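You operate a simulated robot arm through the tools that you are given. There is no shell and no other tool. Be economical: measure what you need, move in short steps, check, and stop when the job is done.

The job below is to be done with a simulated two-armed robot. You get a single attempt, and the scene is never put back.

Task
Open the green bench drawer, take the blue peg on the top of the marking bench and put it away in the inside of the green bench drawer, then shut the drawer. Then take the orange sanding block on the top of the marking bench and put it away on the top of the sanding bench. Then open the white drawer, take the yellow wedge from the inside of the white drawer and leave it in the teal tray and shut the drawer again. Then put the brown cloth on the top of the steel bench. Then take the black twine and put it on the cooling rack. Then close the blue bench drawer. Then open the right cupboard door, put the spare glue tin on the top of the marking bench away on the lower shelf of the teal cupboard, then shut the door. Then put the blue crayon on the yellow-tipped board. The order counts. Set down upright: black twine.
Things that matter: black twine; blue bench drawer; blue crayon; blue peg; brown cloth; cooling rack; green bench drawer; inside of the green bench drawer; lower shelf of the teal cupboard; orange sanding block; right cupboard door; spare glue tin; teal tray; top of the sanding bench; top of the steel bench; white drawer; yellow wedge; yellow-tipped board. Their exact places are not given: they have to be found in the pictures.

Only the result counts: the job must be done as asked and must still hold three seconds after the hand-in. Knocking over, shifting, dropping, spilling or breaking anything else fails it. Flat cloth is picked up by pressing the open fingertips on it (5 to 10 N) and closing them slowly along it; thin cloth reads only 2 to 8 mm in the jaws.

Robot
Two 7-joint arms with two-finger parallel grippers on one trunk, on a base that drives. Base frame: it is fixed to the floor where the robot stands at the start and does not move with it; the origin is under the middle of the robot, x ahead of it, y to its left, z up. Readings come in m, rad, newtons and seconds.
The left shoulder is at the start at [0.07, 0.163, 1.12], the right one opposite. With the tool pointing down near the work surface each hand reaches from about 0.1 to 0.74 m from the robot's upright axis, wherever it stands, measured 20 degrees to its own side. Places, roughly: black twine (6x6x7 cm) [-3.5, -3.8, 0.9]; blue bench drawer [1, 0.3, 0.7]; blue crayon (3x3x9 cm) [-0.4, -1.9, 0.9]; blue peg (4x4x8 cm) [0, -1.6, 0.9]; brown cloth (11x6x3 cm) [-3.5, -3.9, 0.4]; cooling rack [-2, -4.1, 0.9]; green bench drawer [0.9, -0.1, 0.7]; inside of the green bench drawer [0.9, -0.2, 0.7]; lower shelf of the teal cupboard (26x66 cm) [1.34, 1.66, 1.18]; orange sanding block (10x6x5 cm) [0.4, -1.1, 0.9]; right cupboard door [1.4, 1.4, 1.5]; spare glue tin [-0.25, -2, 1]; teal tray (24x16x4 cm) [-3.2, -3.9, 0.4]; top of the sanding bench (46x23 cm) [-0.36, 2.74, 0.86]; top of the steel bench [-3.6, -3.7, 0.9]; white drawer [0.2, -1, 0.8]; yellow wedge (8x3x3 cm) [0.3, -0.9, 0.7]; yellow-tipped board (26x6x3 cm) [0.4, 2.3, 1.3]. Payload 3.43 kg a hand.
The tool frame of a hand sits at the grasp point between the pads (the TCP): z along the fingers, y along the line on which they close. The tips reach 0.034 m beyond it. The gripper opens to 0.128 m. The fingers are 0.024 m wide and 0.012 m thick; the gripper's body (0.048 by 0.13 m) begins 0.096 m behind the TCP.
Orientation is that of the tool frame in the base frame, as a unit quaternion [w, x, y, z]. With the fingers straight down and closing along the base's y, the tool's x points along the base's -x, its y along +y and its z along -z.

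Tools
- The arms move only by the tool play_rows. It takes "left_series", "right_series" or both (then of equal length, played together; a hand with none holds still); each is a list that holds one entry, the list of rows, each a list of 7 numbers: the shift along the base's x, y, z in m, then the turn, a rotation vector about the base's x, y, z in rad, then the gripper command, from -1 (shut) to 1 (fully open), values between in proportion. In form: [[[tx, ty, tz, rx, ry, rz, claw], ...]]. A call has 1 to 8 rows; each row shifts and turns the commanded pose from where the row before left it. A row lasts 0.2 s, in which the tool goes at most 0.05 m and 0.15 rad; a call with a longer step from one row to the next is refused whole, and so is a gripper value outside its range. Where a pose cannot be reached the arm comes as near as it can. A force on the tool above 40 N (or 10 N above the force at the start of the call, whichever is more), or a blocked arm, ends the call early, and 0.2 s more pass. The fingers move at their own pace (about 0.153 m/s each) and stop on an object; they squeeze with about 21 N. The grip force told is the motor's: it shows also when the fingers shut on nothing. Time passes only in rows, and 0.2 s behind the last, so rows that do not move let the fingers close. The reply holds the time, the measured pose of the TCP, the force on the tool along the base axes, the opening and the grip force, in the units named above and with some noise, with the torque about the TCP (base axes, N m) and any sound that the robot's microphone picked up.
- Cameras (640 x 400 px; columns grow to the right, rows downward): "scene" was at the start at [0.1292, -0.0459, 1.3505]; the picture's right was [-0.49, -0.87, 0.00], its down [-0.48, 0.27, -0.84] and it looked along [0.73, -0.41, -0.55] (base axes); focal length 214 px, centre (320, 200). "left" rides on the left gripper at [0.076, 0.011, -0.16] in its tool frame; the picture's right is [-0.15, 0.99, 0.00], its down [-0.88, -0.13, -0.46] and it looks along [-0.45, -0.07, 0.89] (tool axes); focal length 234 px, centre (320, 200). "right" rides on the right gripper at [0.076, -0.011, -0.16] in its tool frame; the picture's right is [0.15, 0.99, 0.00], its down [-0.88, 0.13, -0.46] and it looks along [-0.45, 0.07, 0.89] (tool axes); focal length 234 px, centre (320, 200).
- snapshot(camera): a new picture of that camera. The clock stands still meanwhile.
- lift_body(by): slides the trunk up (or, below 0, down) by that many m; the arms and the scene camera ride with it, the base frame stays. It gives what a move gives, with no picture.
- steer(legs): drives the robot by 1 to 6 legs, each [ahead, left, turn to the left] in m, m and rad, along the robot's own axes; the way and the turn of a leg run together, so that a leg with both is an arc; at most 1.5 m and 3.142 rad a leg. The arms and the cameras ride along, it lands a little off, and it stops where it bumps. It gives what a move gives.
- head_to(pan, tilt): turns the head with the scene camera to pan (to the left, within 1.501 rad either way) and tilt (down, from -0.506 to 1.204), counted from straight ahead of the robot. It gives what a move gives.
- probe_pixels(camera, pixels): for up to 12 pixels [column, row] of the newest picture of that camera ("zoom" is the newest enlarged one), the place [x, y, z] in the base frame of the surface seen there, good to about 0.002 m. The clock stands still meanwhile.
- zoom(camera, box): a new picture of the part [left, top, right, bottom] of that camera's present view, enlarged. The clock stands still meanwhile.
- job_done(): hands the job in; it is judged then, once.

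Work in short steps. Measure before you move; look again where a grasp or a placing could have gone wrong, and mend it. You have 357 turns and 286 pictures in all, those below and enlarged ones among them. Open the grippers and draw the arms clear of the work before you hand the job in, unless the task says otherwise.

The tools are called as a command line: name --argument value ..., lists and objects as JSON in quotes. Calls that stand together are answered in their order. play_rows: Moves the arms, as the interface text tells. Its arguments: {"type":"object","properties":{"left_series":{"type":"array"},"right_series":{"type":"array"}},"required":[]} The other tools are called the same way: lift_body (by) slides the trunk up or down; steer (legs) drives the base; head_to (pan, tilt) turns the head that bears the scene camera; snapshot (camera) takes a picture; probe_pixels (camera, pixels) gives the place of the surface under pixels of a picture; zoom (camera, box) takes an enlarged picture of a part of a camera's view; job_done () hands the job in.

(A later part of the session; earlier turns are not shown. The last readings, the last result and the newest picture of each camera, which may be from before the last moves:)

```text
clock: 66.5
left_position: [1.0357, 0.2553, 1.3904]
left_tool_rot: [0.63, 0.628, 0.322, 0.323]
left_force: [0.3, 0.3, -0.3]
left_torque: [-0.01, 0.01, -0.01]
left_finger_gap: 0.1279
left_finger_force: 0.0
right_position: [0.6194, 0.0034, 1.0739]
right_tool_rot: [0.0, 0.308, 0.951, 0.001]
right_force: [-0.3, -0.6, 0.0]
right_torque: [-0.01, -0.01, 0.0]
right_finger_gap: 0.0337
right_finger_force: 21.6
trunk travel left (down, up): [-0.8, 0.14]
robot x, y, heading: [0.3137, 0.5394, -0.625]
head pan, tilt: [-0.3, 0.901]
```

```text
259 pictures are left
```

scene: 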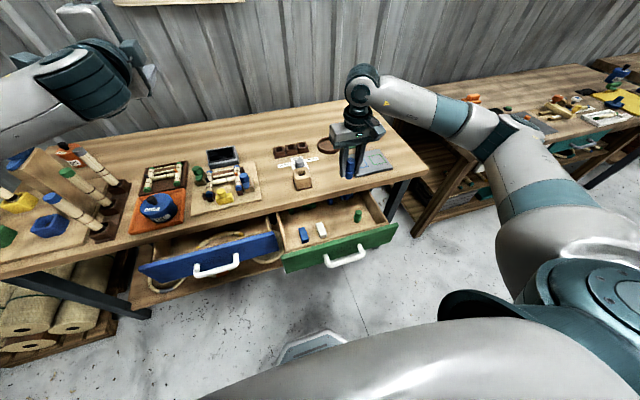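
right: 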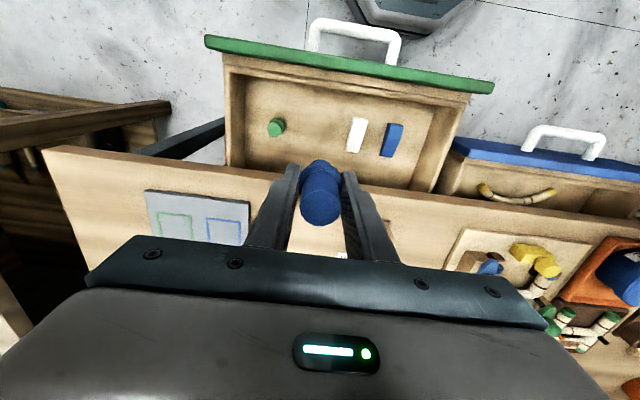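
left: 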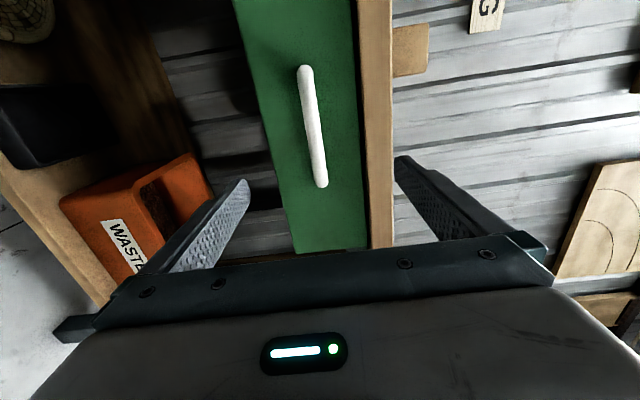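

I probe the drawer features in the right picture to refine the target.

probe_pixels --camera "right" --pixels '[[276, 125], [284, 130], [357, 135], [350, 140], [320, 120], [320, 80], [300, 90], [260, 163], [400, 185], [240, 110], [425, 130]]'

```text
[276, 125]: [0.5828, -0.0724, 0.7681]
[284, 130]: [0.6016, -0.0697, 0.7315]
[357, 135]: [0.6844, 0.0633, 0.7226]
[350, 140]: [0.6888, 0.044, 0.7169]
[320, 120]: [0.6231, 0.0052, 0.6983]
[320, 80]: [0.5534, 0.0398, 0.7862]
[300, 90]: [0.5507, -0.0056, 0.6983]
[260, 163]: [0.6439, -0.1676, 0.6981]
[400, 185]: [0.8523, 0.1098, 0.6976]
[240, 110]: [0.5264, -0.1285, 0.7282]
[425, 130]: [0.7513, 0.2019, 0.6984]
```

I descend towards the drawer in steps, with a small shift (+0.005,+0.002).

play_rows --right_series '[[[0.0054, 0.0019, -0.045, 0, 0, 0, -1], [0, 0, -0.045, 0, 0, 0, -1], [0, 0, -0.045, 0, 0, 0, -1], [0, 0, -0.045, 0, 0, 0, -1], [0, 0, -0.045, 0, 0, 0, -1], [0, 0, -0.045, 0, 0, 0, -1]]]'

snapshot --camera "right"

snapshot --camera "scene"

```text
clock: 67.9
left_position: [1.0361, 0.2544, 1.3898]
left_tool_rot: [0.63, 0.629, 0.322, 0.322]
left_force: [0.0, -1.0, 0.1]
left_torque: [-0.03, 0.0, 0.03]
left_finger_gap: 0.1283
left_finger_force: 0.0
right_position: [0.626, 0.0056, 0.8046]
right_tool_rot: [0.0, 0.309, 0.951, 0.0]
right_force: [-0.8, 0.2, -0.2]
right_torque: [0.01, 0.02, -0.03]
right_finger_gap: 0.0337
right_finger_force: 21.4
trunk travel left (down, up): [-0.8, 0.14]
robot x, y, heading: [0.315, 0.5391, -0.624]
head pan, tilt: [-0.3, 0.901]
```

```text
258 pictures are left
```

right: 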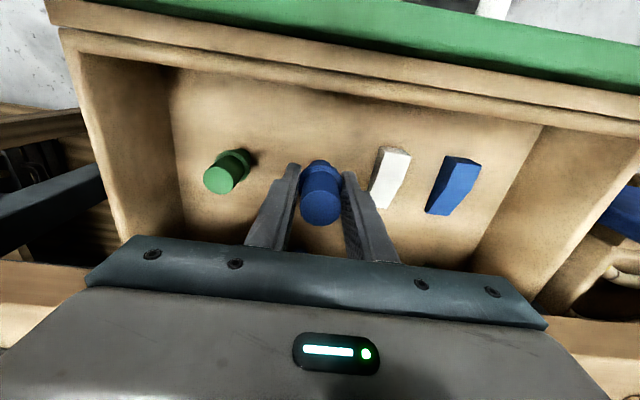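

```text
257 pictures are left
```

scene: 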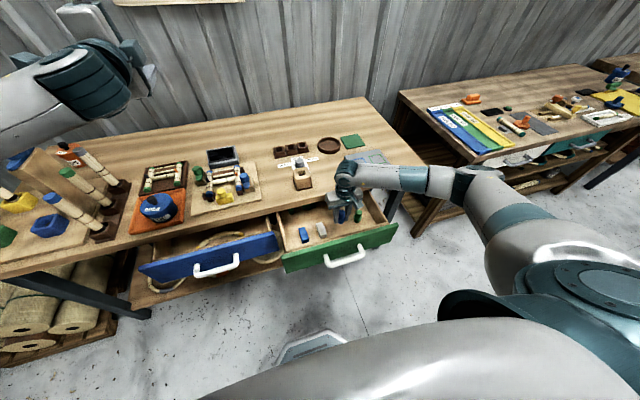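

I probe the white block's near corner and green peg edge again for finger clearance.

probe_pixels --camera "right" --pixels '[[372, 200], [378, 160], [252, 165], [240, 180], [290, 190]]'

```text
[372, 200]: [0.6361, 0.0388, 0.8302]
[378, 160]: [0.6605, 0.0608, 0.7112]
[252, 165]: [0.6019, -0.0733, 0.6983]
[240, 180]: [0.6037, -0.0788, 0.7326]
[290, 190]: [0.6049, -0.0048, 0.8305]
```

Clearance is fine (white edge l≈0.434). I lower to just at the floor.

play_rows --right_series '[[[0, 0, -0.03, 0, 0, 0, -1], [0, 0, -0.026, 0, 0, 0, -1], [0, 0, -0.005, 0, 0, 0, -1], [0, 0, 0, 0, 0, 0, -1]]]'

```text
clock: 68.9
left_position: [1.0359, 0.2547, 1.3897]
left_tool_rot: [0.63, 0.629, 0.321, 0.323]
left_force: [-0.2, -0.2, 0.2]
left_torque: [-0.01, -0.02, 0.0]
left_finger_gap: 0.128
left_finger_force: 0.0
right_position: [0.6247, 0.0062, 0.743]
right_tool_rot: [0.0, 0.308, 0.951, -0.001]
right_force: [0.5, -0.2, -0.3]
right_torque: [-0.03, 0.01, 0.06]
right_finger_gap: 0.0339
right_finger_force: 20.2
trunk travel left (down, up): [-0.8, 0.14]
robot x, y, heading: [0.3153, 0.5395, -0.625]
head pan, tilt: [-0.3, 0.901]
```

I lower a little more until contact shows.

play_rows --right_series '[[[0, 0, -0.002, 0, 0, 0, -1], [0, 0, -0.002, 0, 0, 0, -1], [0, 0, 0, 0, 0, 0, -1]]]'

```text
clock: 69.7
left_position: [1.0346, 0.2569, 1.3898]
left_tool_rot: [0.631, 0.628, 0.321, 0.323]
left_force: [-0.3, -1.0, 0.6]
left_torque: [0.03, -0.01, -0.02]
left_finger_gap: 0.1281
left_finger_force: 0.1
right_position: [0.6238, 0.0067, 0.7414]
right_tool_rot: [0.002, 0.308, 0.951, -0.001]
right_force: [-2.9, -0.7, 14.7]
right_torque: [-0.05, 0.13, -0.02]
right_finger_gap: 0.0338
right_finger_force: 21.2
trunk travel left (down, up): [-0.8, 0.14]
robot x, y, heading: [0.3202, 0.5404, -0.628]
head pan, tilt: [-0.3, 0.901]
```

Contact (14.7 N). I open just slightly, and rise.

play_rows --right_series '[[[0, 0, 0.001, 0, 0, 0, -0.3], [0, 0, 0, 0, 0, 0, -0.15], [0, 0, 0, 0, 0, 0, -0.15], [0, 0, 0.03, 0, 0, 0, -0.15], [0, 0, 0.045, 0, 0, 0, -0.15], [0, 0, 0.045, 0, 0, 0, -0.15], [0, 0, 0.045, 0, 0, 0, -0.15]]]'

snapshot --camera "right"

```text
clock: 71.3
left_position: [1.0344, 0.2562, 1.3902]
left_tool_rot: [0.631, 0.628, 0.322, 0.322]
left_force: [0.2, 0.5, 1.4]
left_torque: [-0.01, -0.03, 0.02]
left_finger_gap: 0.1281
left_finger_force: 0.0
right_position: [0.624, 0.0093, 0.9054]
right_tool_rot: [-0.001, 0.31, 0.951, 0.0]
right_force: [0.0, -0.6, 0.1]
right_torque: [-0.01, 0.0, 0.01]
right_finger_gap: 0.0542
right_finger_force: 0.1
trunk travel left (down, up): [-0.8, 0.14]
robot x, y, heading: [0.3133, 0.5418, -0.625]
head pan, tilt: [-0.3, 0.901]
```

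```text
256 pictures are left
```

right: 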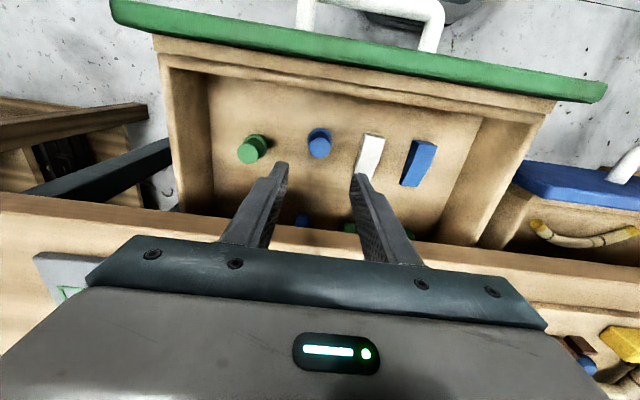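

The peg stands in the drawer at px (320,140). Now I move the closed right hand in front of the handle (u≈0.287, l≈0.397) and lower it to push the drawer shut.

play_rows --right_series '[[[-0.0319, 0.0292, 0.02, 0, 0, 0, -1], [-0.0319, 0.0292, 0, 0, 0, 0, -1], [-0.0319, 0.0292, 0, 0, 0, 0, -1], [-0.0319, 0.0292, 0, 0, 0, 0, -1], [-0.0319, 0.0292, 0, 0, 0, 0, -1]]]'

snapshot --camera "right"

snapshot --camera "scene"

```text
clock: 72.5
left_position: [1.0349, 0.2557, 1.39]
left_tool_rot: [0.631, 0.628, 0.32, 0.324]
left_force: [0.0, 0.7, 0.3]
left_torque: [0.03, 0.01, -0.01]
left_finger_gap: 0.1281
left_finger_force: 0.1
right_position: [0.4654, 0.1552, 0.9257]
right_tool_rot: [0.001, 0.309, 0.951, 0.0]
right_force: [0.2, -0.5, 0.0]
right_torque: [-0.02, -0.03, 0.02]
right_finger_gap: 0.0003
right_finger_force: 20.7
trunk travel left (down, up): [-0.8, 0.14]
robot x, y, heading: [0.3154, 0.5383, -0.63]
head pan, tilt: [-0.3, 0.901]
```

```text
255 pictures are left
```

right: 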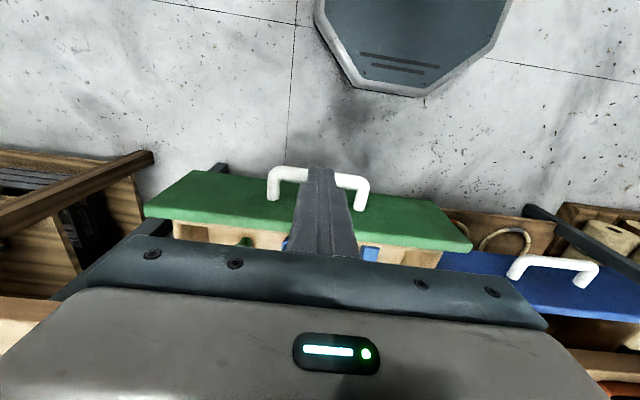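

```text
254 pictures are left
```

scene: 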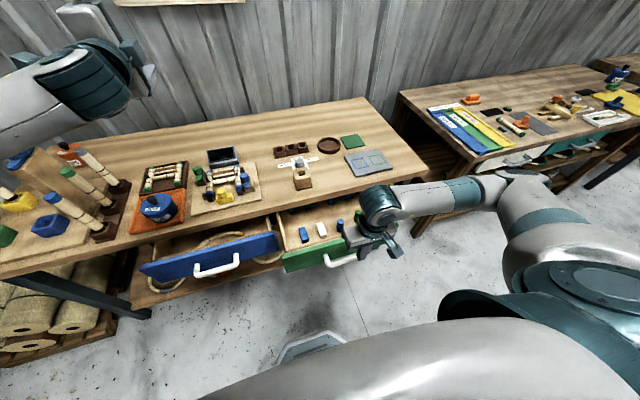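

The hand is at u≈0.288 in front of the bar (front ≈0.335). I lower 0.18 m.

play_rows --right_series '[[[0, 0, -0.045, 0, 0, 0, -1], [0, 0, -0.045, 0, 0, 0, -1], [0, 0, -0.045, 0, 0, 0, -1], [0, 0, -0.045, 0, 0, 0, -1]]]'

snapshot --camera "right"

```text
clock: 73.5
left_position: [1.0342, 0.2551, 1.3894]
left_tool_rot: [0.63, 0.629, 0.321, 0.324]
left_force: [0.8, -0.1, 0.4]
left_torque: [-0.01, 0.01, -0.04]
left_finger_gap: 0.128
left_finger_force: 0.0
right_position: [0.4636, 0.153, 0.7447]
right_tool_rot: [-0.001, 0.308, 0.951, 0.0]
right_force: [0.0, 0.1, 0.4]
right_torque: [0.0, 0.01, -0.03]
right_finger_gap: 0.0002
right_finger_force: 21.2
trunk travel left (down, up): [-0.8, 0.14]
robot x, y, heading: [0.3151, 0.5404, -0.626]
head pan, tilt: [-0.3, 0.901]
```

```text
253 pictures are left
```

right: 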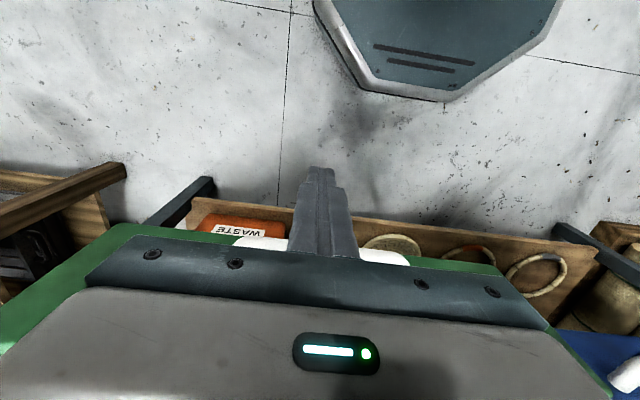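

The fingers are in front of the bar. I push inward gently at 0.1 m/s.

play_rows --right_series '[[[0.0122, -0.0087, 0, 0, 0, 0, -1], [0.0163, -0.0116, 0, 0, 0, 0, -1], [0.0163, -0.0116, 0, 0, 0, 0, -1], [0.0163, -0.0116, 0, 0, 0, 0, -1], [0.0163, -0.0116, 0, 0, 0, 0, -1], [0.0163, -0.0116, 0, 0, 0, 0, -1], [0.0163, -0.0116, 0, 0, 0, 0, -1], [0.0163, -0.0116, 0, 0, 0, 0, -1]]]'

play_rows --right_series '[[[0.0163, -0.0116, 0, 0, 0, 0, -1], [0.0163, -0.0116, 0, 0, 0, 0, -1], [0.0122, -0.0087, 0, 0, 0, 0, -1], [0.0081, -0.0058, 0, 0, 0, 0, -1]]]'

snapshot --camera "scene"

```text
clock: 75.3
left_position: [1.0357, 0.2557, 1.3893]
left_tool_rot: [0.63, 0.63, 0.321, 0.323]
left_force: [0.2, 0.0, -0.1]
left_torque: [-0.01, -0.01, -0.01]
left_finger_gap: 0.1278
left_finger_force: 0.0
right_position: [0.5927, 0.0628, 0.7468]
right_tool_rot: [0.0, 0.309, 0.951, 0.0]
right_force: [-0.2, -1.1, -1.0]
right_torque: [0.03, 0.03, 0.02]
right_finger_gap: 0.0
right_finger_force: 20.5
trunk travel left (down, up): [-0.8, 0.14]
robot x, y, heading: [0.3146, 0.5364, -0.623]
head pan, tilt: [-0.3, 0.901]
```

```text
clock: 76.3
left_position: [1.035, 0.2543, 1.3899]
left_tool_rot: [0.631, 0.628, 0.322, 0.323]
left_force: [0.5, 0.0, 0.3]
left_torque: [-0.01, -0.04, 0.0]
left_finger_gap: 0.1283
left_finger_force: 0.0
right_position: [0.6444, 0.0271, 0.7473]
right_tool_rot: [-0.001, 0.308, 0.952, 0.0]
right_force: [-0.9, 1.8, 1.2]
right_torque: [0.05, -0.01, 0.01]
right_finger_gap: 0.0
right_finger_force: 21.4
trunk travel left (down, up): [-0.8, 0.14]
robot x, y, heading: [0.3175, 0.538, -0.627]
head pan, tilt: [-0.3, 0.901]
```

```text
252 pictures are left
```

scene: 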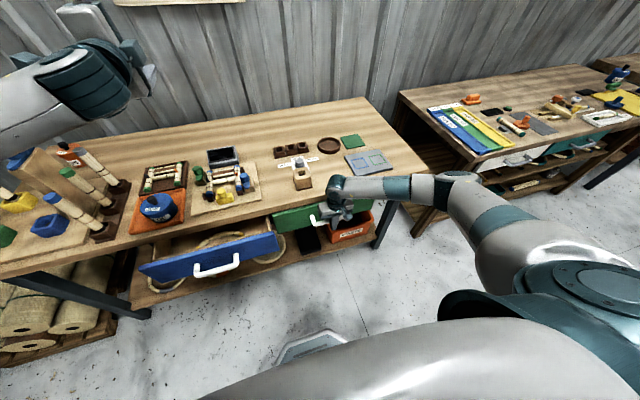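

The drawer has about 0.03 m left; I continue with small steps until contact force.

play_rows --right_series '[[[0.0081, -0.0058, 0, 0, 0, 0, -1], [0.0081, -0.0058, 0, 0, 0, 0, -1], [0.0065, -0.0047, 0, 0, 0, 0, -1], [0.0041, -0.0029, 0, 0, 0, 0, -1], [0.0033, -0.0023, 0, 0, 0, 0, -1], [0, 0, 0, 0, 0, 0, -1]]]'

zoom --camera "scene" --box '[240, 170, 400, 270]'

```text
clock: 77.8
left_position: [1.0332, 0.2567, 1.391]
left_tool_rot: [0.63, 0.629, 0.321, 0.322]
left_force: [-0.3, 0.5, 0.7]
left_torque: [-0.02, -0.03, 0.0]
left_finger_gap: 0.128
left_finger_force: 0.0
right_position: [0.6685, 0.0098, 0.7446]
right_tool_rot: [-0.006, 0.308, 0.951, 0.002]
right_force: [-13.7, 9.4, 13.4]
right_torque: [-0.11, -0.3, 0.11]
right_finger_gap: 0.0
right_finger_force: 20.9
trunk travel left (down, up): [-0.8, 0.14]
robot x, y, heading: [0.315, 0.5358, -0.63]
head pan, tilt: [-0.3, 0.901]
stopped in row 6 (right hand): the force on the tool passed its limit at 41 N (the readings are from after the stop); the commanded pose is now the measured one
```

```text
4.00 times, centred on (320, 220) of scene
```

zoom: 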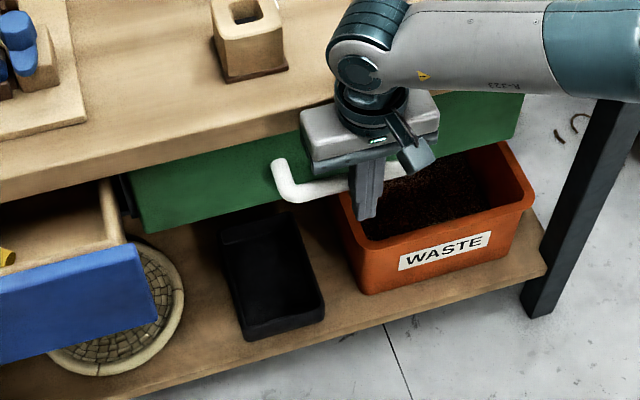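

The contact at u≈0.538 matches fully shut. I draw the hand back and up, and check.

play_rows --right_series '[[[-0.0325, 0.0233, 0, 0, 0, 0, -1], [-0.0325, 0.0233, 0, 0, 0, 0, -1], [-0.0325, 0.0233, 0.03, 0, 0, 0, -1], [0, 0, 0.05, 0, 0, 0, -1], [0, 0, 0.05, 0, 0, 0, -1], [0, 0, 0.05, 0, 0, 0, 0], [0, 0, 0.05, 0, 0, 0, 1], [0, 0, 0.05, 0, 0, 0, 1]]]'

snapshot --camera "scene"

probe_pixels --camera "scene" --pixels '[[285, 222], [360, 200], [325, 222]]'

```text
clock: 79.6
left_position: [1.034, 0.2568, 1.3905]
left_tool_rot: [0.631, 0.628, 0.321, 0.323]
left_force: [-0.5, 0.4, 0.6]
left_torque: [-0.02, -0.02, 0.0]
left_finger_gap: 0.1281
left_finger_force: 0.2
right_position: [0.5707, 0.0792, 1.0248]
right_tool_rot: [-0.005, 0.308, 0.952, 0.0]
right_force: [0.6, -0.1, 0.1]
right_torque: [-0.03, -0.01, -0.01]
right_finger_gap: 0.128
right_finger_force: 0.1
trunk travel left (down, up): [-0.8, 0.14]
robot x, y, heading: [0.3159, 0.5393, -0.627]
head pan, tilt: [-0.3, 0.901]
```

```text
250 pictures are left
```

scene: 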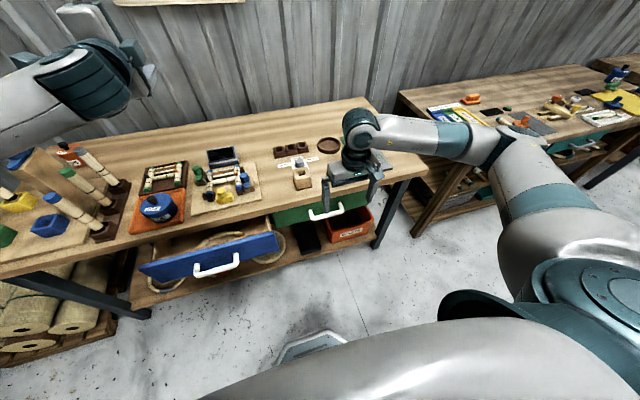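

```text
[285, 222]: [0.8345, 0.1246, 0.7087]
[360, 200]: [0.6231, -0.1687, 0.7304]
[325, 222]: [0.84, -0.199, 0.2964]
```

The green drawer is shut (front at u=0.606 as at the start). I raise the right hand and drive to the orange block (u≈1.02, l≈-0.685).

play_rows --right_series '[[[0, 0, 0.05, 0, 0, 0, 1], [0, 0, 0.05, 0, 0, 0, 1], [0, 0, 0.05, 0, 0, 0, 1]]]'

steer --legs '[[0, -1.1, 0.005], [0.33, 0, 0]]'

lift_body --by -0.2

snapshot --camera "right"

snapshot --camera "scene"

```text
clock: 80.4
left_position: [1.0345, 0.2562, 1.3897]
left_tool_rot: [0.63, 0.629, 0.322, 0.323]
left_force: [1.4, -0.7, -0.1]
left_torque: [-0.01, 0.01, -0.03]
left_finger_gap: 0.1278
left_finger_force: 0.0
right_position: [0.5728, 0.077, 1.1731]
right_tool_rot: [-0.005, 0.308, 0.952, 0.0]
right_force: [-0.2, 0.3, -0.3]
right_torque: [0.03, -0.01, -0.01]
right_finger_gap: 0.1281
right_finger_force: 0.0
trunk travel left (down, up): [-0.8, 0.14]
robot x, y, heading: [0.3138, 0.5372, -0.63]
head pan, tilt: [-0.3, 0.901]
```

```text
clock: 87.8
left_position: [0.6532, -0.8158, 1.391]
left_tool_rot: [0.63, 0.628, 0.323, 0.323]
left_force: [0.9, -0.8, 0.1]
left_torque: [-0.01, 0.0, 0.02]
left_finger_gap: 0.1281
left_finger_force: 0.0
right_position: [0.1915, -0.9959, 1.173]
right_tool_rot: [-0.005, 0.305, 0.952, 0.001]
right_force: [-0.5, -0.7, -0.2]
right_torque: [-0.01, 0.0, 0.05]
right_finger_gap: 0.1281
right_finger_force: 0.1
trunk travel left (down, up): [-0.8, 0.14]
robot x, y, heading: [-0.0712, -0.5344, -0.619]
head pan, tilt: [-0.3, 0.901]
```

```text
clock: 89.9
left_position: [0.6528, -0.8163, 1.1902]
left_tool_rot: [0.63, 0.628, 0.323, 0.324]
left_force: [-0.3, -0.1, 0.1]
left_torque: [0.05, -0.01, -0.03]
left_finger_gap: 0.1281
left_finger_force: 0.1
right_position: [0.1922, -0.9958, 0.9725]
right_tool_rot: [-0.004, 0.306, 0.952, 0.001]
right_force: [0.3, 0.8, 0.3]
right_torque: [0.01, 0.02, -0.03]
right_finger_gap: 0.128
right_finger_force: 0.0
trunk travel left (down, up): [-0.6, 0.34]
robot x, y, heading: [-0.0677, -0.539, -0.625]
head pan, tilt: [-0.3, 0.901]
```

```text
249 pictures are left
```

right: 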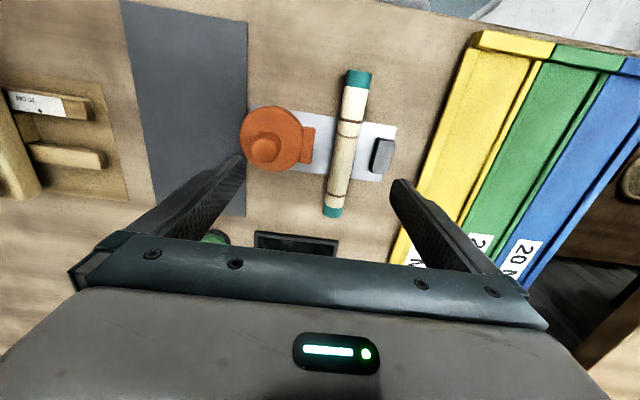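

```text
248 pictures are left
```

scene: 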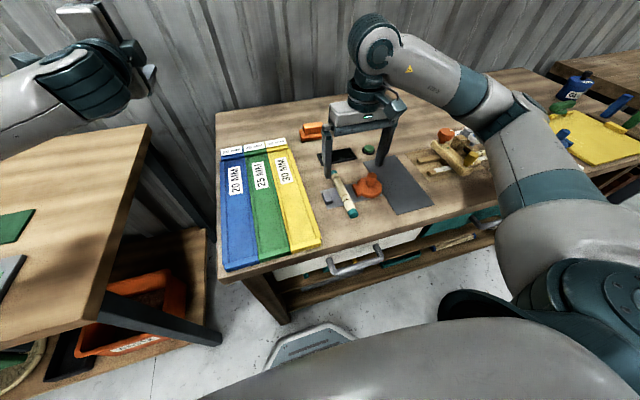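

The block is near scene px (313,130). I raise the right hand and move above it for a close look.

play_rows --right_series '[[[0, 0, 0.05, 0, 0, 0, 1], [0, 0, 0.05, 0, 0, 0, 1], [0, 0, 0.04, 0, 0, 0, 1], [0.04, -0.02, 0, 0, 0, 0, 1], [0.04, -0.025, 0, 0, 0, 0, 1], [0.04, -0.025, 0, 0, 0, 0, 1], [0.04, -0.025, 0, 0, 0, 0, 1], [0.04, -0.025, 0, 0, 0, 0, 1]]]'

snapshot --camera "right"

snapshot --camera "scene"

```text
clock: 91.7
left_position: [0.655, -0.816, 1.189]
left_tool_rot: [0.63, 0.628, 0.323, 0.323]
left_force: [0.4, 0.3, -0.2]
left_torque: [0.02, -0.03, -0.01]
left_finger_gap: 0.1278
left_finger_force: 0.1
right_position: [0.3954, -1.1188, 1.1124]
right_tool_rot: [-0.006, 0.304, 0.953, 0.001]
right_force: [0.2, -0.4, -0.2]
right_torque: [-0.03, 0.01, -0.01]
right_finger_gap: 0.1279
right_finger_force: 0.0
trunk travel left (down, up): [-0.6, 0.34]
robot x, y, heading: [-0.0669, -0.535, -0.623]
head pan, tilt: [-0.3, 0.901]
```

```text
247 pictures are left
```

right: 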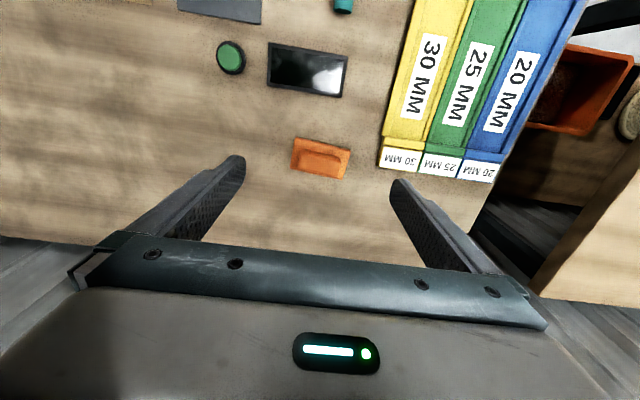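

```text
246 pictures are left
```

scene: 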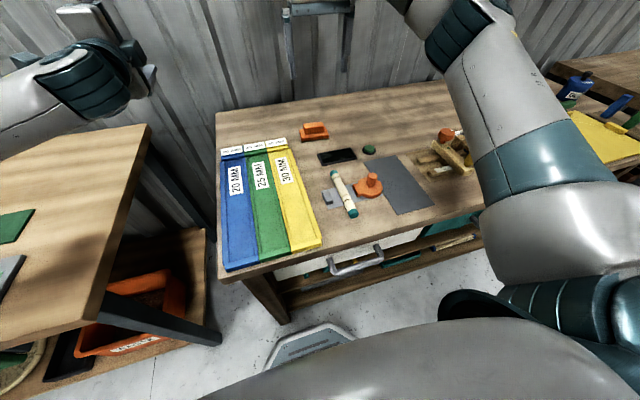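

zoom --camera "right" --box '[260, 110, 380, 200]'

probe_pixels --camera "right" --pixels '[[297, 138], [293, 165], [349, 152], [344, 177], [305, 152], [340, 160], [320, 160], [320, 172], [302, 166], [338, 172]]'

```text
4.44 times, centred on (320, 155) of right
```

zoom: 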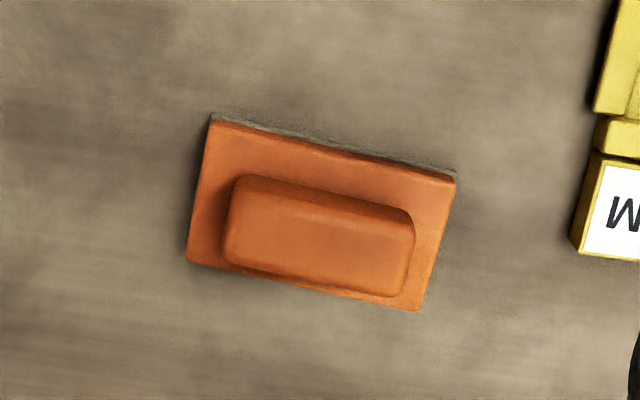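

```text
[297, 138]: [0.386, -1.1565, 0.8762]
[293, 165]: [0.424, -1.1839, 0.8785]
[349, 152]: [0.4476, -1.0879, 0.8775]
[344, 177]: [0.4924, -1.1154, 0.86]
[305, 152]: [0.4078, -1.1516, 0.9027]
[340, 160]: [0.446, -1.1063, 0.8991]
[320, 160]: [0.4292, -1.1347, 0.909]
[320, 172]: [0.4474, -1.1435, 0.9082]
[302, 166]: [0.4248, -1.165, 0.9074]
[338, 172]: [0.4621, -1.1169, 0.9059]
```

Block centre ≈ (0.435,-1.135), long axis at 48° (hand needs about -0.11 rad). I check the wall distance before moving ahead 4 cm.

probe_pixels --camera "scene" --pixels '[[200, 90], [140, 20], [230, 105], [340, 255], [310, 330], [280, 310], [250, 275]]'

```text
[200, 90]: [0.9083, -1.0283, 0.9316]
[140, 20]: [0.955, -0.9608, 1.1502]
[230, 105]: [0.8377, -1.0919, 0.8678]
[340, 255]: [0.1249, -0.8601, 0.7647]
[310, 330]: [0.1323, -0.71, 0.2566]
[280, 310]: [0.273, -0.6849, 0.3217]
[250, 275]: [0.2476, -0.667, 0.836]
```

Wall at u≈1.34 and leg at 0.62, base front at 0.52, so I advance 0.05.

steer --legs '[[0.05, 0, 0]]'

```text
clock: 92.7
left_position: [0.6934, -0.8445, 1.19]
left_tool_rot: [0.63, 0.627, 0.324, 0.324]
left_force: [-0.1, -0.3, 0.3]
left_torque: [0.0, -0.02, -0.01]
left_finger_gap: 0.1284
left_finger_force: 0.0
right_position: [0.4358, -1.145, 1.1143]
right_tool_rot: [-0.005, 0.304, 0.953, 0.002]
right_force: [0.3, -0.7, 0.5]
right_torque: [-0.02, 0.02, 0.01]
right_finger_gap: 0.128
right_finger_force: 0.0
trunk travel left (down, up): [-0.6, 0.34]
robot x, y, heading: [-0.028, -0.5652, -0.621]
head pan, tilt: [-0.3, 0.901]
```

I align (-0.115 rad about z) and descend to TCP z≈0.902.

play_rows --right_series '[[[-0.001, 0.009, -0.02, 0, 0, -0.115, 1], [0, 0, -0.048, 0, 0, 0, 1], [0, 0, -0.048, 0, 0, 0, 1], [0, 0, -0.048, 0, 0, 0, 1]]]'

snapshot --camera "right"

```text
clock: 93.7
left_position: [0.6936, -0.8446, 1.1897]
left_tool_rot: [0.63, 0.628, 0.322, 0.324]
left_force: [-0.5, 0.0, 0.2]
left_torque: [0.0, 0.01, 0.02]
left_finger_gap: 0.1282
left_finger_force: 0.0
right_position: [0.4355, -1.1383, 0.9475]
right_tool_rot: [-0.004, 0.36, 0.933, 0.001]
right_force: [0.1, -0.7, 0.1]
right_torque: [0.03, -0.02, -0.02]
right_finger_gap: 0.1282
right_finger_force: 0.1
trunk travel left (down, up): [-0.6, 0.34]
robot x, y, heading: [-0.0278, -0.5677, -0.622]
head pan, tilt: [-0.3, 0.901]
```

```text
244 pictures are left
```

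right: 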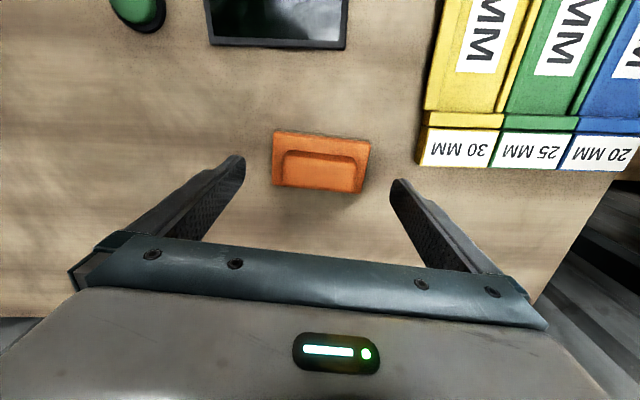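

The block is centred and aligned. I descend the remaining 0.045 and check.

play_rows --right_series '[[[0, 0, -0.025, 0, 0, 0, 1], [0, 0, -0.0195, 0, 0, 0, 1], [0, 0, 0, 0, 0, 0, 1]]]'

snapshot --camera "right"

```text
clock: 94.5
left_position: [0.6936, -0.8437, 1.1909]
left_tool_rot: [0.63, 0.627, 0.324, 0.325]
left_force: [0.4, -0.2, -0.3]
left_torque: [0.02, -0.01, 0.0]
left_finger_gap: 0.128
left_finger_force: 0.2
right_position: [0.4339, -1.1383, 0.906]
right_tool_rot: [-0.003, 0.36, 0.933, 0.001]
right_force: [0.1, -0.1, 0.7]
right_torque: [-0.01, 0.0, 0.01]
right_finger_gap: 0.1277
right_finger_force: 0.1
trunk travel left (down, up): [-0.6, 0.34]
robot x, y, heading: [-0.0337, -0.5698, -0.622]
head pan, tilt: [-0.3, 0.901]
```

```text
243 pictures are left
```

right: 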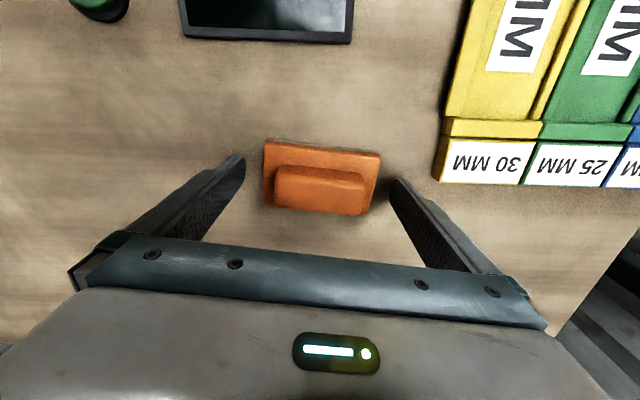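

It sits between the fingers. I lower 3 mm, close and lift.

play_rows --right_series '[[[0, 0, -0.003, 0, 0, 0, 1], [0, 0, 0, 0, 0, 0, -1], [0, 0, 0, 0, 0, 0, -1], [0, 0, 0, 0, 0, 0, -1]]]'

snapshot --camera "right"

```text
clock: 95.5
left_position: [0.6928, -0.8437, 1.189]
left_tool_rot: [0.629, 0.628, 0.323, 0.324]
left_force: [-0.3, -0.3, 0.4]
left_torque: [0.01, 0.01, -0.01]
left_finger_gap: 0.128
left_finger_force: 0.2
right_position: [0.4346, -1.1379, 0.9035]
right_tool_rot: [-0.005, 0.359, 0.933, 0.002]
right_force: [0.4, -0.9, -0.8]
right_torque: [-0.02, 0.04, -0.01]
right_finger_gap: 0.0981
right_finger_force: 21.3
trunk travel left (down, up): [-0.6, 0.34]
robot x, y, heading: [-0.029, -0.5629, -0.615]
head pan, tilt: [-0.3, 0.901]
```

```text
242 pictures are left
```

right: 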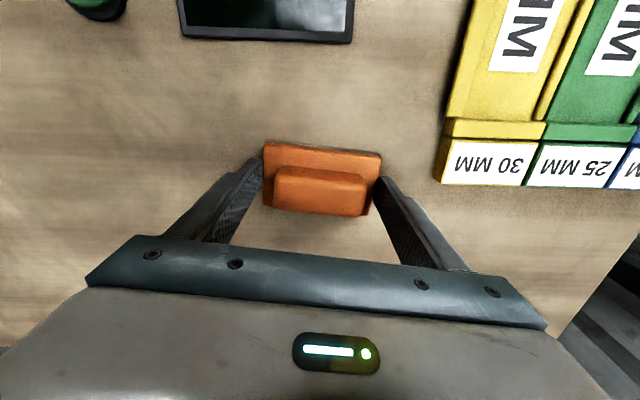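

The grip is at gap 0.098 on the base ends. I lift.

play_rows --right_series '[[[0, 0, 0.02, 0, 0, 0, -1], [0, 0, 0.04, 0, 0, 0, -1], [0, 0, 0.05, 0, 0, 0, -1], [0, 0, 0.05, 0, 0, 0, -1], [0, 0, 0.05, 0, 0, 0, -1], [-0.04, 0.028, 0.02, 0, 0, 0, -1], [-0.04, 0.028, 0, 0, 0, 0, -1], [-0.04, 0.028, 0, 0, 0, 0, -1]]]'

snapshot --camera "right"

```text
refused: row 6 steps farther than a row can; nothing moved
```

```text
241 pictures are left
```

right: 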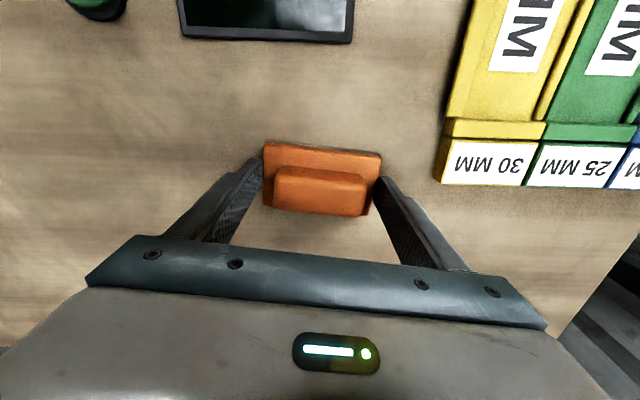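

One row was too long; I redo it within limits.

play_rows --right_series '[[[0, 0, 0.02, 0, 0, 0, -1], [0, 0, 0.04, 0, 0, 0, -1], [0, 0, 0.05, 0, 0, 0, -1], [0, 0, 0.05, 0, 0, 0, -1], [0, 0, 0.05, 0, 0, 0, -1], [-0.039, 0.028, 0, 0, 0, 0, -1], [-0.039, 0.028, 0, 0, 0, 0, -1], [-0.039, 0.028, 0, 0, 0, 0, -1]]]'

snapshot --camera "right"

```text
clock: 97.2
left_position: [0.6918, -0.844, 1.1914]
left_tool_rot: [0.63, 0.627, 0.323, 0.325]
left_force: [-0.1, 0.1, 1.1]
left_torque: [0.02, 0.02, 0.01]
left_finger_gap: 0.1281
left_finger_force: 0.0
right_position: [0.317, -1.0527, 1.1111]
right_tool_rot: [-0.004, 0.36, 0.933, 0.002]
right_force: [-0.3, 0.2, -0.7]
right_torque: [-0.02, -0.04, -0.01]
right_finger_gap: 0.0976
right_finger_force: 21.0
trunk travel left (down, up): [-0.6, 0.34]
robot x, y, heading: [-0.027, -0.5683, -0.62]
head pan, tilt: [-0.3, 0.901]
```

```text
240 pictures are left
```

right: 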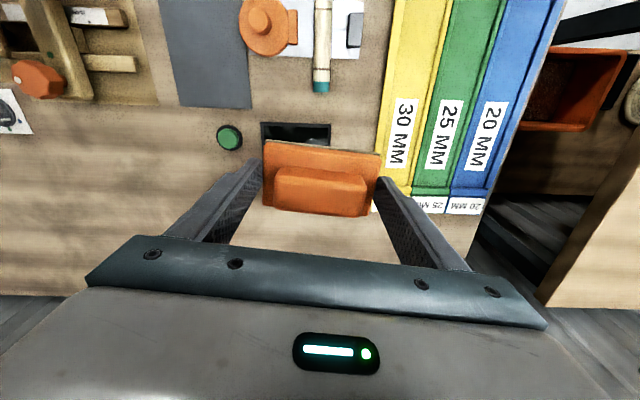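

The block is held. I back off into the free floor and turn to look towards the sanding bench.

lift_body --by 0.2

steer --legs '[[-0.6, 0, 0], [0, 0, 2.2]]'

head_to --pan 0.0 --tilt 0.35

snapshot --camera "scene"

```text
clock: 99.4
left_position: [0.6927, -0.843, 1.3904]
left_tool_rot: [0.629, 0.628, 0.323, 0.325]
left_force: [0.1, 0.2, 0.1]
left_torque: [-0.01, 0.01, 0.02]
left_finger_gap: 0.1283
left_finger_force: 0.0
right_position: [0.3194, -1.054, 1.3104]
right_tool_rot: [-0.005, 0.358, 0.934, 0.002]
right_force: [0.3, 0.4, 0.0]
right_torque: [0.0, -0.01, 0.01]
right_finger_gap: 0.0976
right_finger_force: 21.4
trunk travel left (down, up): [-0.8, 0.14]
robot x, y, heading: [-0.0269, -0.5654, -0.618]
head pan, tilt: [-0.3, 0.901]
```

```text
clock: 108.1
left_position: [-0.7187, 0.5384, 1.3891]
left_tool_rot: [-0.003, -0.002, 0.706, 0.708]
left_force: [0.0, -0.9, -0.4]
left_torque: [0.0, -0.01, 0.0]
left_finger_gap: 0.128
left_finger_force: 0.2
right_position: [-0.3285, 0.3563, 1.3099]
right_tool_rot: [-0.003, -0.667, 0.745, -0.004]
right_force: [-0.2, -0.4, -1.6]
right_torque: [-0.03, 0.03, 0.01]
right_finger_gap: 0.0976
right_finger_force: 21.6
trunk travel left (down, up): [-0.8, 0.14]
robot x, y, heading: [-0.5222, -0.2081, 1.574]
head pan, tilt: [-0.3, 0.901]
```

```text
clock: 109.1
left_position: [-0.7184, 0.5376, 1.3909]
left_tool_rot: [-0.003, -0.002, 0.706, 0.709]
left_force: [0.3, 0.4, -0.7]
left_torque: [0.01, -0.01, -0.03]
left_finger_gap: 0.1283
left_finger_force: 0.1
right_position: [-0.3286, 0.3566, 1.31]
right_tool_rot: [-0.004, -0.668, 0.744, -0.004]
right_force: [1.0, 0.4, -0.9]
right_torque: [0.03, -0.01, -0.02]
right_finger_gap: 0.0976
right_finger_force: 20.8
trunk travel left (down, up): [-0.8, 0.14]
robot x, y, heading: [-0.5196, -0.2074, 1.576]
head pan, tilt: [0.0, 0.351]
```

```text
239 pictures are left
```

scene: 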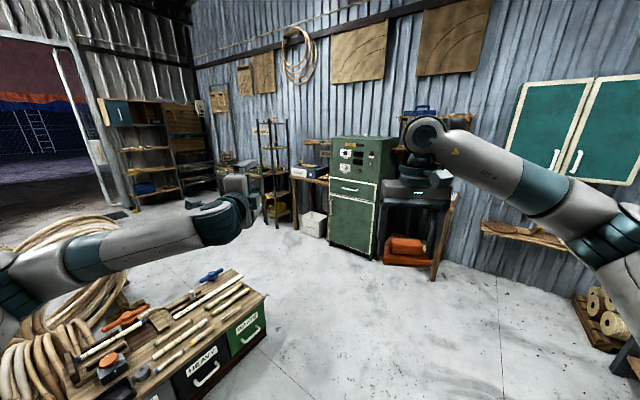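

I zoom towards the far wall to find the sanding bench.

zoom --camera "scene" --box '[220, 90, 460, 280]'

probe_pixels --camera "scene" --pixels '[[310, 178], [360, 140], [355, 190], [420, 200], [425, 260], [315, 220], [250, 165], [240, 300], [110, 270], [150, 160], [600, 320], [540, 235]]'

```text
2.11 times, centred on (340, 185) of scene
```

zoom: 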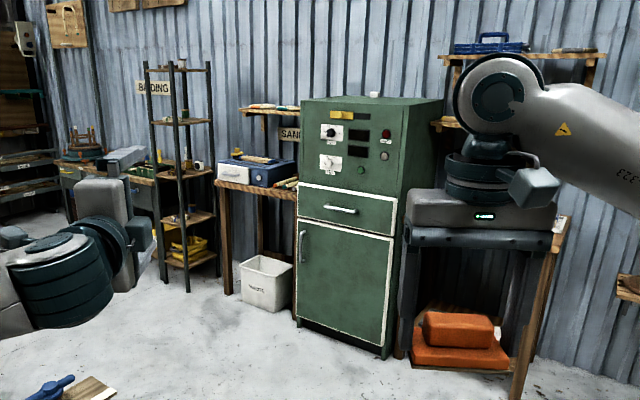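

```text
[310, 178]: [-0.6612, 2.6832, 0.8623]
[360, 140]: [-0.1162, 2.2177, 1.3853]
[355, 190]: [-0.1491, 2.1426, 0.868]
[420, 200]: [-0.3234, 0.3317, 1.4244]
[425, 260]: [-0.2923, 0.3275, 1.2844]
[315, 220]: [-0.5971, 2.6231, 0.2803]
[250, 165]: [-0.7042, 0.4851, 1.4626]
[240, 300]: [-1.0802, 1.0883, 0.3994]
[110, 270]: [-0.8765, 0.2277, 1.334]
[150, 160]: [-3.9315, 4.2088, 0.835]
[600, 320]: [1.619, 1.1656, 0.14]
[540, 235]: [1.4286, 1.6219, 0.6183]
```

The sanding bench is the small wooden table at px (310,178), partly behind the green machine. I drive nearer for a better view.

steer --legs '[[0, -0.15, 0], [1.2, 0, 0]]'

head_to --pan 0.1 --tilt 0.45

snapshot --camera "scene"

```text
clock: 116.1
left_position: [-0.558, 1.7408, 1.3897]
left_tool_rot: [0.002, 0.002, 0.706, 0.708]
left_force: [-0.2, -0.2, -0.1]
left_torque: [-0.02, 0.01, 0.01]
left_finger_gap: 0.1279
left_finger_force: 0.0
right_position: [-0.17, 1.5552, 1.3102]
right_tool_rot: [-0.003, -0.662, 0.749, -0.002]
right_force: [-0.4, 0.8, -1.1]
right_torque: [-0.01, 0.01, 0.01]
right_finger_gap: 0.0978
right_finger_force: 20.8
trunk travel left (down, up): [-0.8, 0.14]
robot x, y, heading: [-0.3701, 0.9911, 1.566]
head pan, tilt: [0.0, 0.351]
```

```text
clock: 116.8
left_position: [-0.5572, 1.7416, 1.3906]
left_tool_rot: [0.001, 0.002, 0.706, 0.708]
left_force: [0.1, 0.1, -0.6]
left_torque: [-0.02, -0.01, 0.0]
left_finger_gap: 0.1279
left_finger_force: 0.1
right_position: [-0.1695, 1.5556, 1.3111]
right_tool_rot: [-0.004, -0.663, 0.749, -0.003]
right_force: [-0.8, -0.2, -0.6]
right_torque: [0.01, 0.05, -0.01]
right_finger_gap: 0.0977
right_finger_force: 21.0
trunk travel left (down, up): [-0.8, 0.14]
robot x, y, heading: [-0.3704, 0.9958, 1.559]
head pan, tilt: [0.099, 0.45]
```

```text
237 pictures are left
```

scene: 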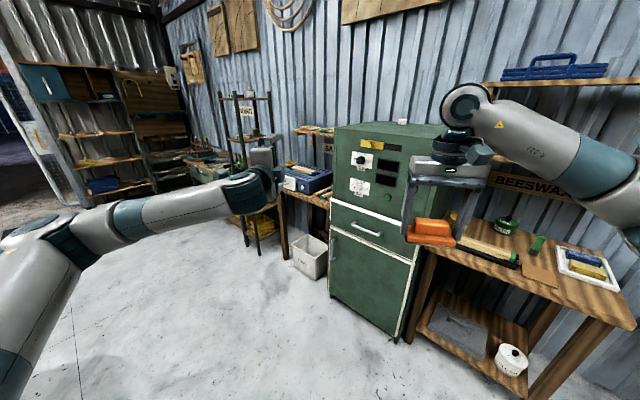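

zoom --camera "scene" --box '[210, 100, 370, 220]'

probe_pixels --camera "scene" --pixels '[[332, 205], [320, 203], [305, 198], [282, 194], [336, 210], [360, 215], [385, 225], [338, 130], [440, 140], [425, 125], [290, 230], [300, 133]]'

```text
3.33 times, centred on (290, 160) of scene
```

zoom: 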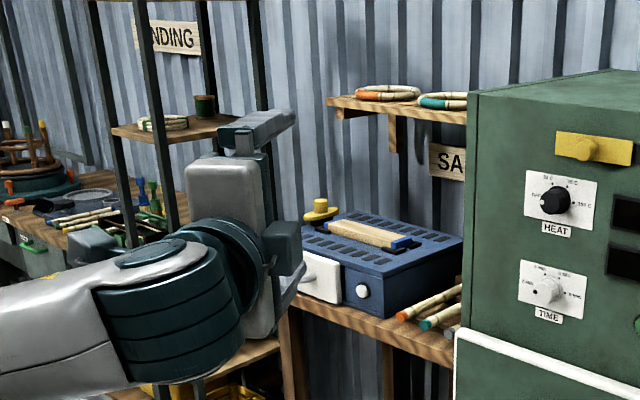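

```text
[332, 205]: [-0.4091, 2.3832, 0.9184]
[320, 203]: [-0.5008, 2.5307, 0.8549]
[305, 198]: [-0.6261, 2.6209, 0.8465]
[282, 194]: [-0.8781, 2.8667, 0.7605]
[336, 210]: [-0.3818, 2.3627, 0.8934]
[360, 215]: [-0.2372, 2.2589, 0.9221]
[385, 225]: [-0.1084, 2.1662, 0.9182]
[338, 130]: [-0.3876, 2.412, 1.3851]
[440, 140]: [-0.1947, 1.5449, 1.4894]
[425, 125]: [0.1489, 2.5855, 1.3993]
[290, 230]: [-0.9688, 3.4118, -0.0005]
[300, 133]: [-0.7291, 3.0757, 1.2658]
```

The bench edge runs along ∓u at l≈1.766, so I should face heading ≈0.95. I turn and slide left in front of it, then look again.

steer --legs '[[0, 0, -0.607], [0.25, 0.0, 0], [0, 0.7, 0]]'

head_to --pan 0.4 --tilt 0.55

snapshot --camera "scene"

```text
clock: 123.8
left_position: [-0.5178, 2.3325, 1.3906]
left_tool_rot: [0.215, 0.216, 0.673, 0.674]
left_force: [-0.4, 0.0, 0.2]
left_torque: [0.0, 0.02, 0.06]
left_finger_gap: 0.1279
left_finger_force: 0.1
right_position: [-0.3091, 1.9569, 1.3109]
right_tool_rot: [-0.005, -0.404, 0.915, -0.002]
right_force: [-0.5, 0.3, -0.6]
right_torque: [-0.02, -0.01, 0.02]
right_finger_gap: 0.0975
right_finger_force: 20.9
trunk travel left (down, up): [-0.8, 0.14]
robot x, y, heading: [-0.7984, 1.6125, 0.945]
head pan, tilt: [0.099, 0.45]
```

```text
clock: 124.6
left_position: [-0.5178, 2.3316, 1.3907]
left_tool_rot: [0.216, 0.215, 0.672, 0.674]
left_force: [0.8, 0.2, -0.9]
left_torque: [-0.01, 0.04, -0.01]
left_finger_gap: 0.128
left_finger_force: 0.0
right_position: [-0.3097, 1.9569, 1.3094]
right_tool_rot: [-0.004, -0.404, 0.915, -0.001]
right_force: [-0.1, -0.3, -0.7]
right_torque: [-0.01, -0.01, -0.03]
right_finger_gap: 0.0973
right_finger_force: 20.9
trunk travel left (down, up): [-0.8, 0.14]
robot x, y, heading: [-0.8003, 1.6108, 0.95]
head pan, tilt: [0.4, 0.55]
```

```text
235 pictures are left
```

scene: 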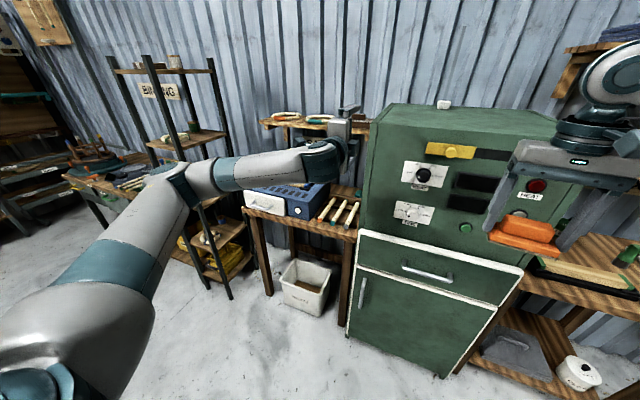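

The left arm blocks the view and would hit the wall, so I fold it back to a downward pose close to the body.

play_rows --left_series '[[[-0.0125, -0.0174, 0, -0.1205, -0.0199, 0.0864, 1], [-0.0125, -0.0174, 0, -0.1205, -0.0199, 0.0864, 1], [-0.0125, -0.0174, 0, -0.1205, -0.0199, 0.0864, 1], [-0.0125, -0.0174, 0, -0.1205, -0.0199, 0.0864, 1], [-0.0125, -0.0174, 0, -0.1205, -0.0199, 0.0864, 1], [-0.0125, -0.0174, 0, -0.1205, -0.0199, 0.0864, 1], [-0.0125, -0.0174, 0, -0.1205, -0.0199, 0.0864, 1]]]'

play_rows --left_series '[[[-0.0125, -0.0174, 0, -0.1205, -0.0199, 0.0864, 1], [-0.0125, -0.0174, 0, -0.1205, -0.0199, 0.0864, 1], [-0.0125, -0.0174, 0, -0.1205, -0.0199, 0.0864, 1], [-0.0125, -0.0174, 0, -0.1205, -0.0199, 0.0864, 1], [-0.0125, -0.0174, 0, -0.1205, -0.0199, 0.0864, 1], [-0.0125, -0.0174, 0, -0.1205, -0.0199, 0.0864, 1], [-0.0125, -0.0174, 0, -0.1205, -0.0199, 0.0864, 1]]]'

snapshot --camera "scene"

```text
clock: 126.2
left_position: [-0.6069, 2.2083, 1.3901]
left_tool_rot: [0.123, -0.139, 0.902, 0.39]
left_force: [-0.1, 0.6, -0.2]
left_torque: [0.03, 0.0, 0.02]
left_finger_gap: 0.1281
left_finger_force: 0.0
right_position: [-0.3098, 1.9559, 1.3118]
right_tool_rot: [-0.004, -0.404, 0.915, -0.002]
right_force: [-0.1, -1.0, -0.9]
right_torque: [0.01, 0.01, -0.04]
right_finger_gap: 0.0974
right_finger_force: 21.0
trunk travel left (down, up): [-0.8, 0.14]
robot x, y, heading: [-0.7958, 1.611, 0.95]
head pan, tilt: [0.4, 0.55]
```

```text
clock: 127.8
left_position: [-0.6951, 2.09, 1.391]
left_tool_rot: [-0.002, -0.457, 0.89, 0.001]
left_force: [-0.1, 0.5, -0.5]
left_torque: [0.01, 0.01, -0.01]
left_finger_gap: 0.1282
left_finger_force: 0.0
right_position: [-0.3097, 1.9587, 1.3097]
right_tool_rot: [-0.004, -0.404, 0.915, -0.002]
right_force: [0.1, 0.3, -0.9]
right_torque: [0.03, -0.02, -0.01]
right_finger_gap: 0.0975
right_finger_force: 20.5
trunk travel left (down, up): [-0.8, 0.14]
robot x, y, heading: [-0.799, 1.6109, 0.954]
head pan, tilt: [0.4, 0.55]
```

```text
234 pictures are left
```

scene: 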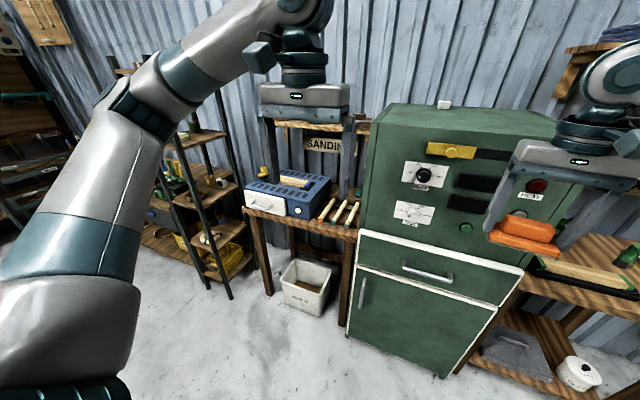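

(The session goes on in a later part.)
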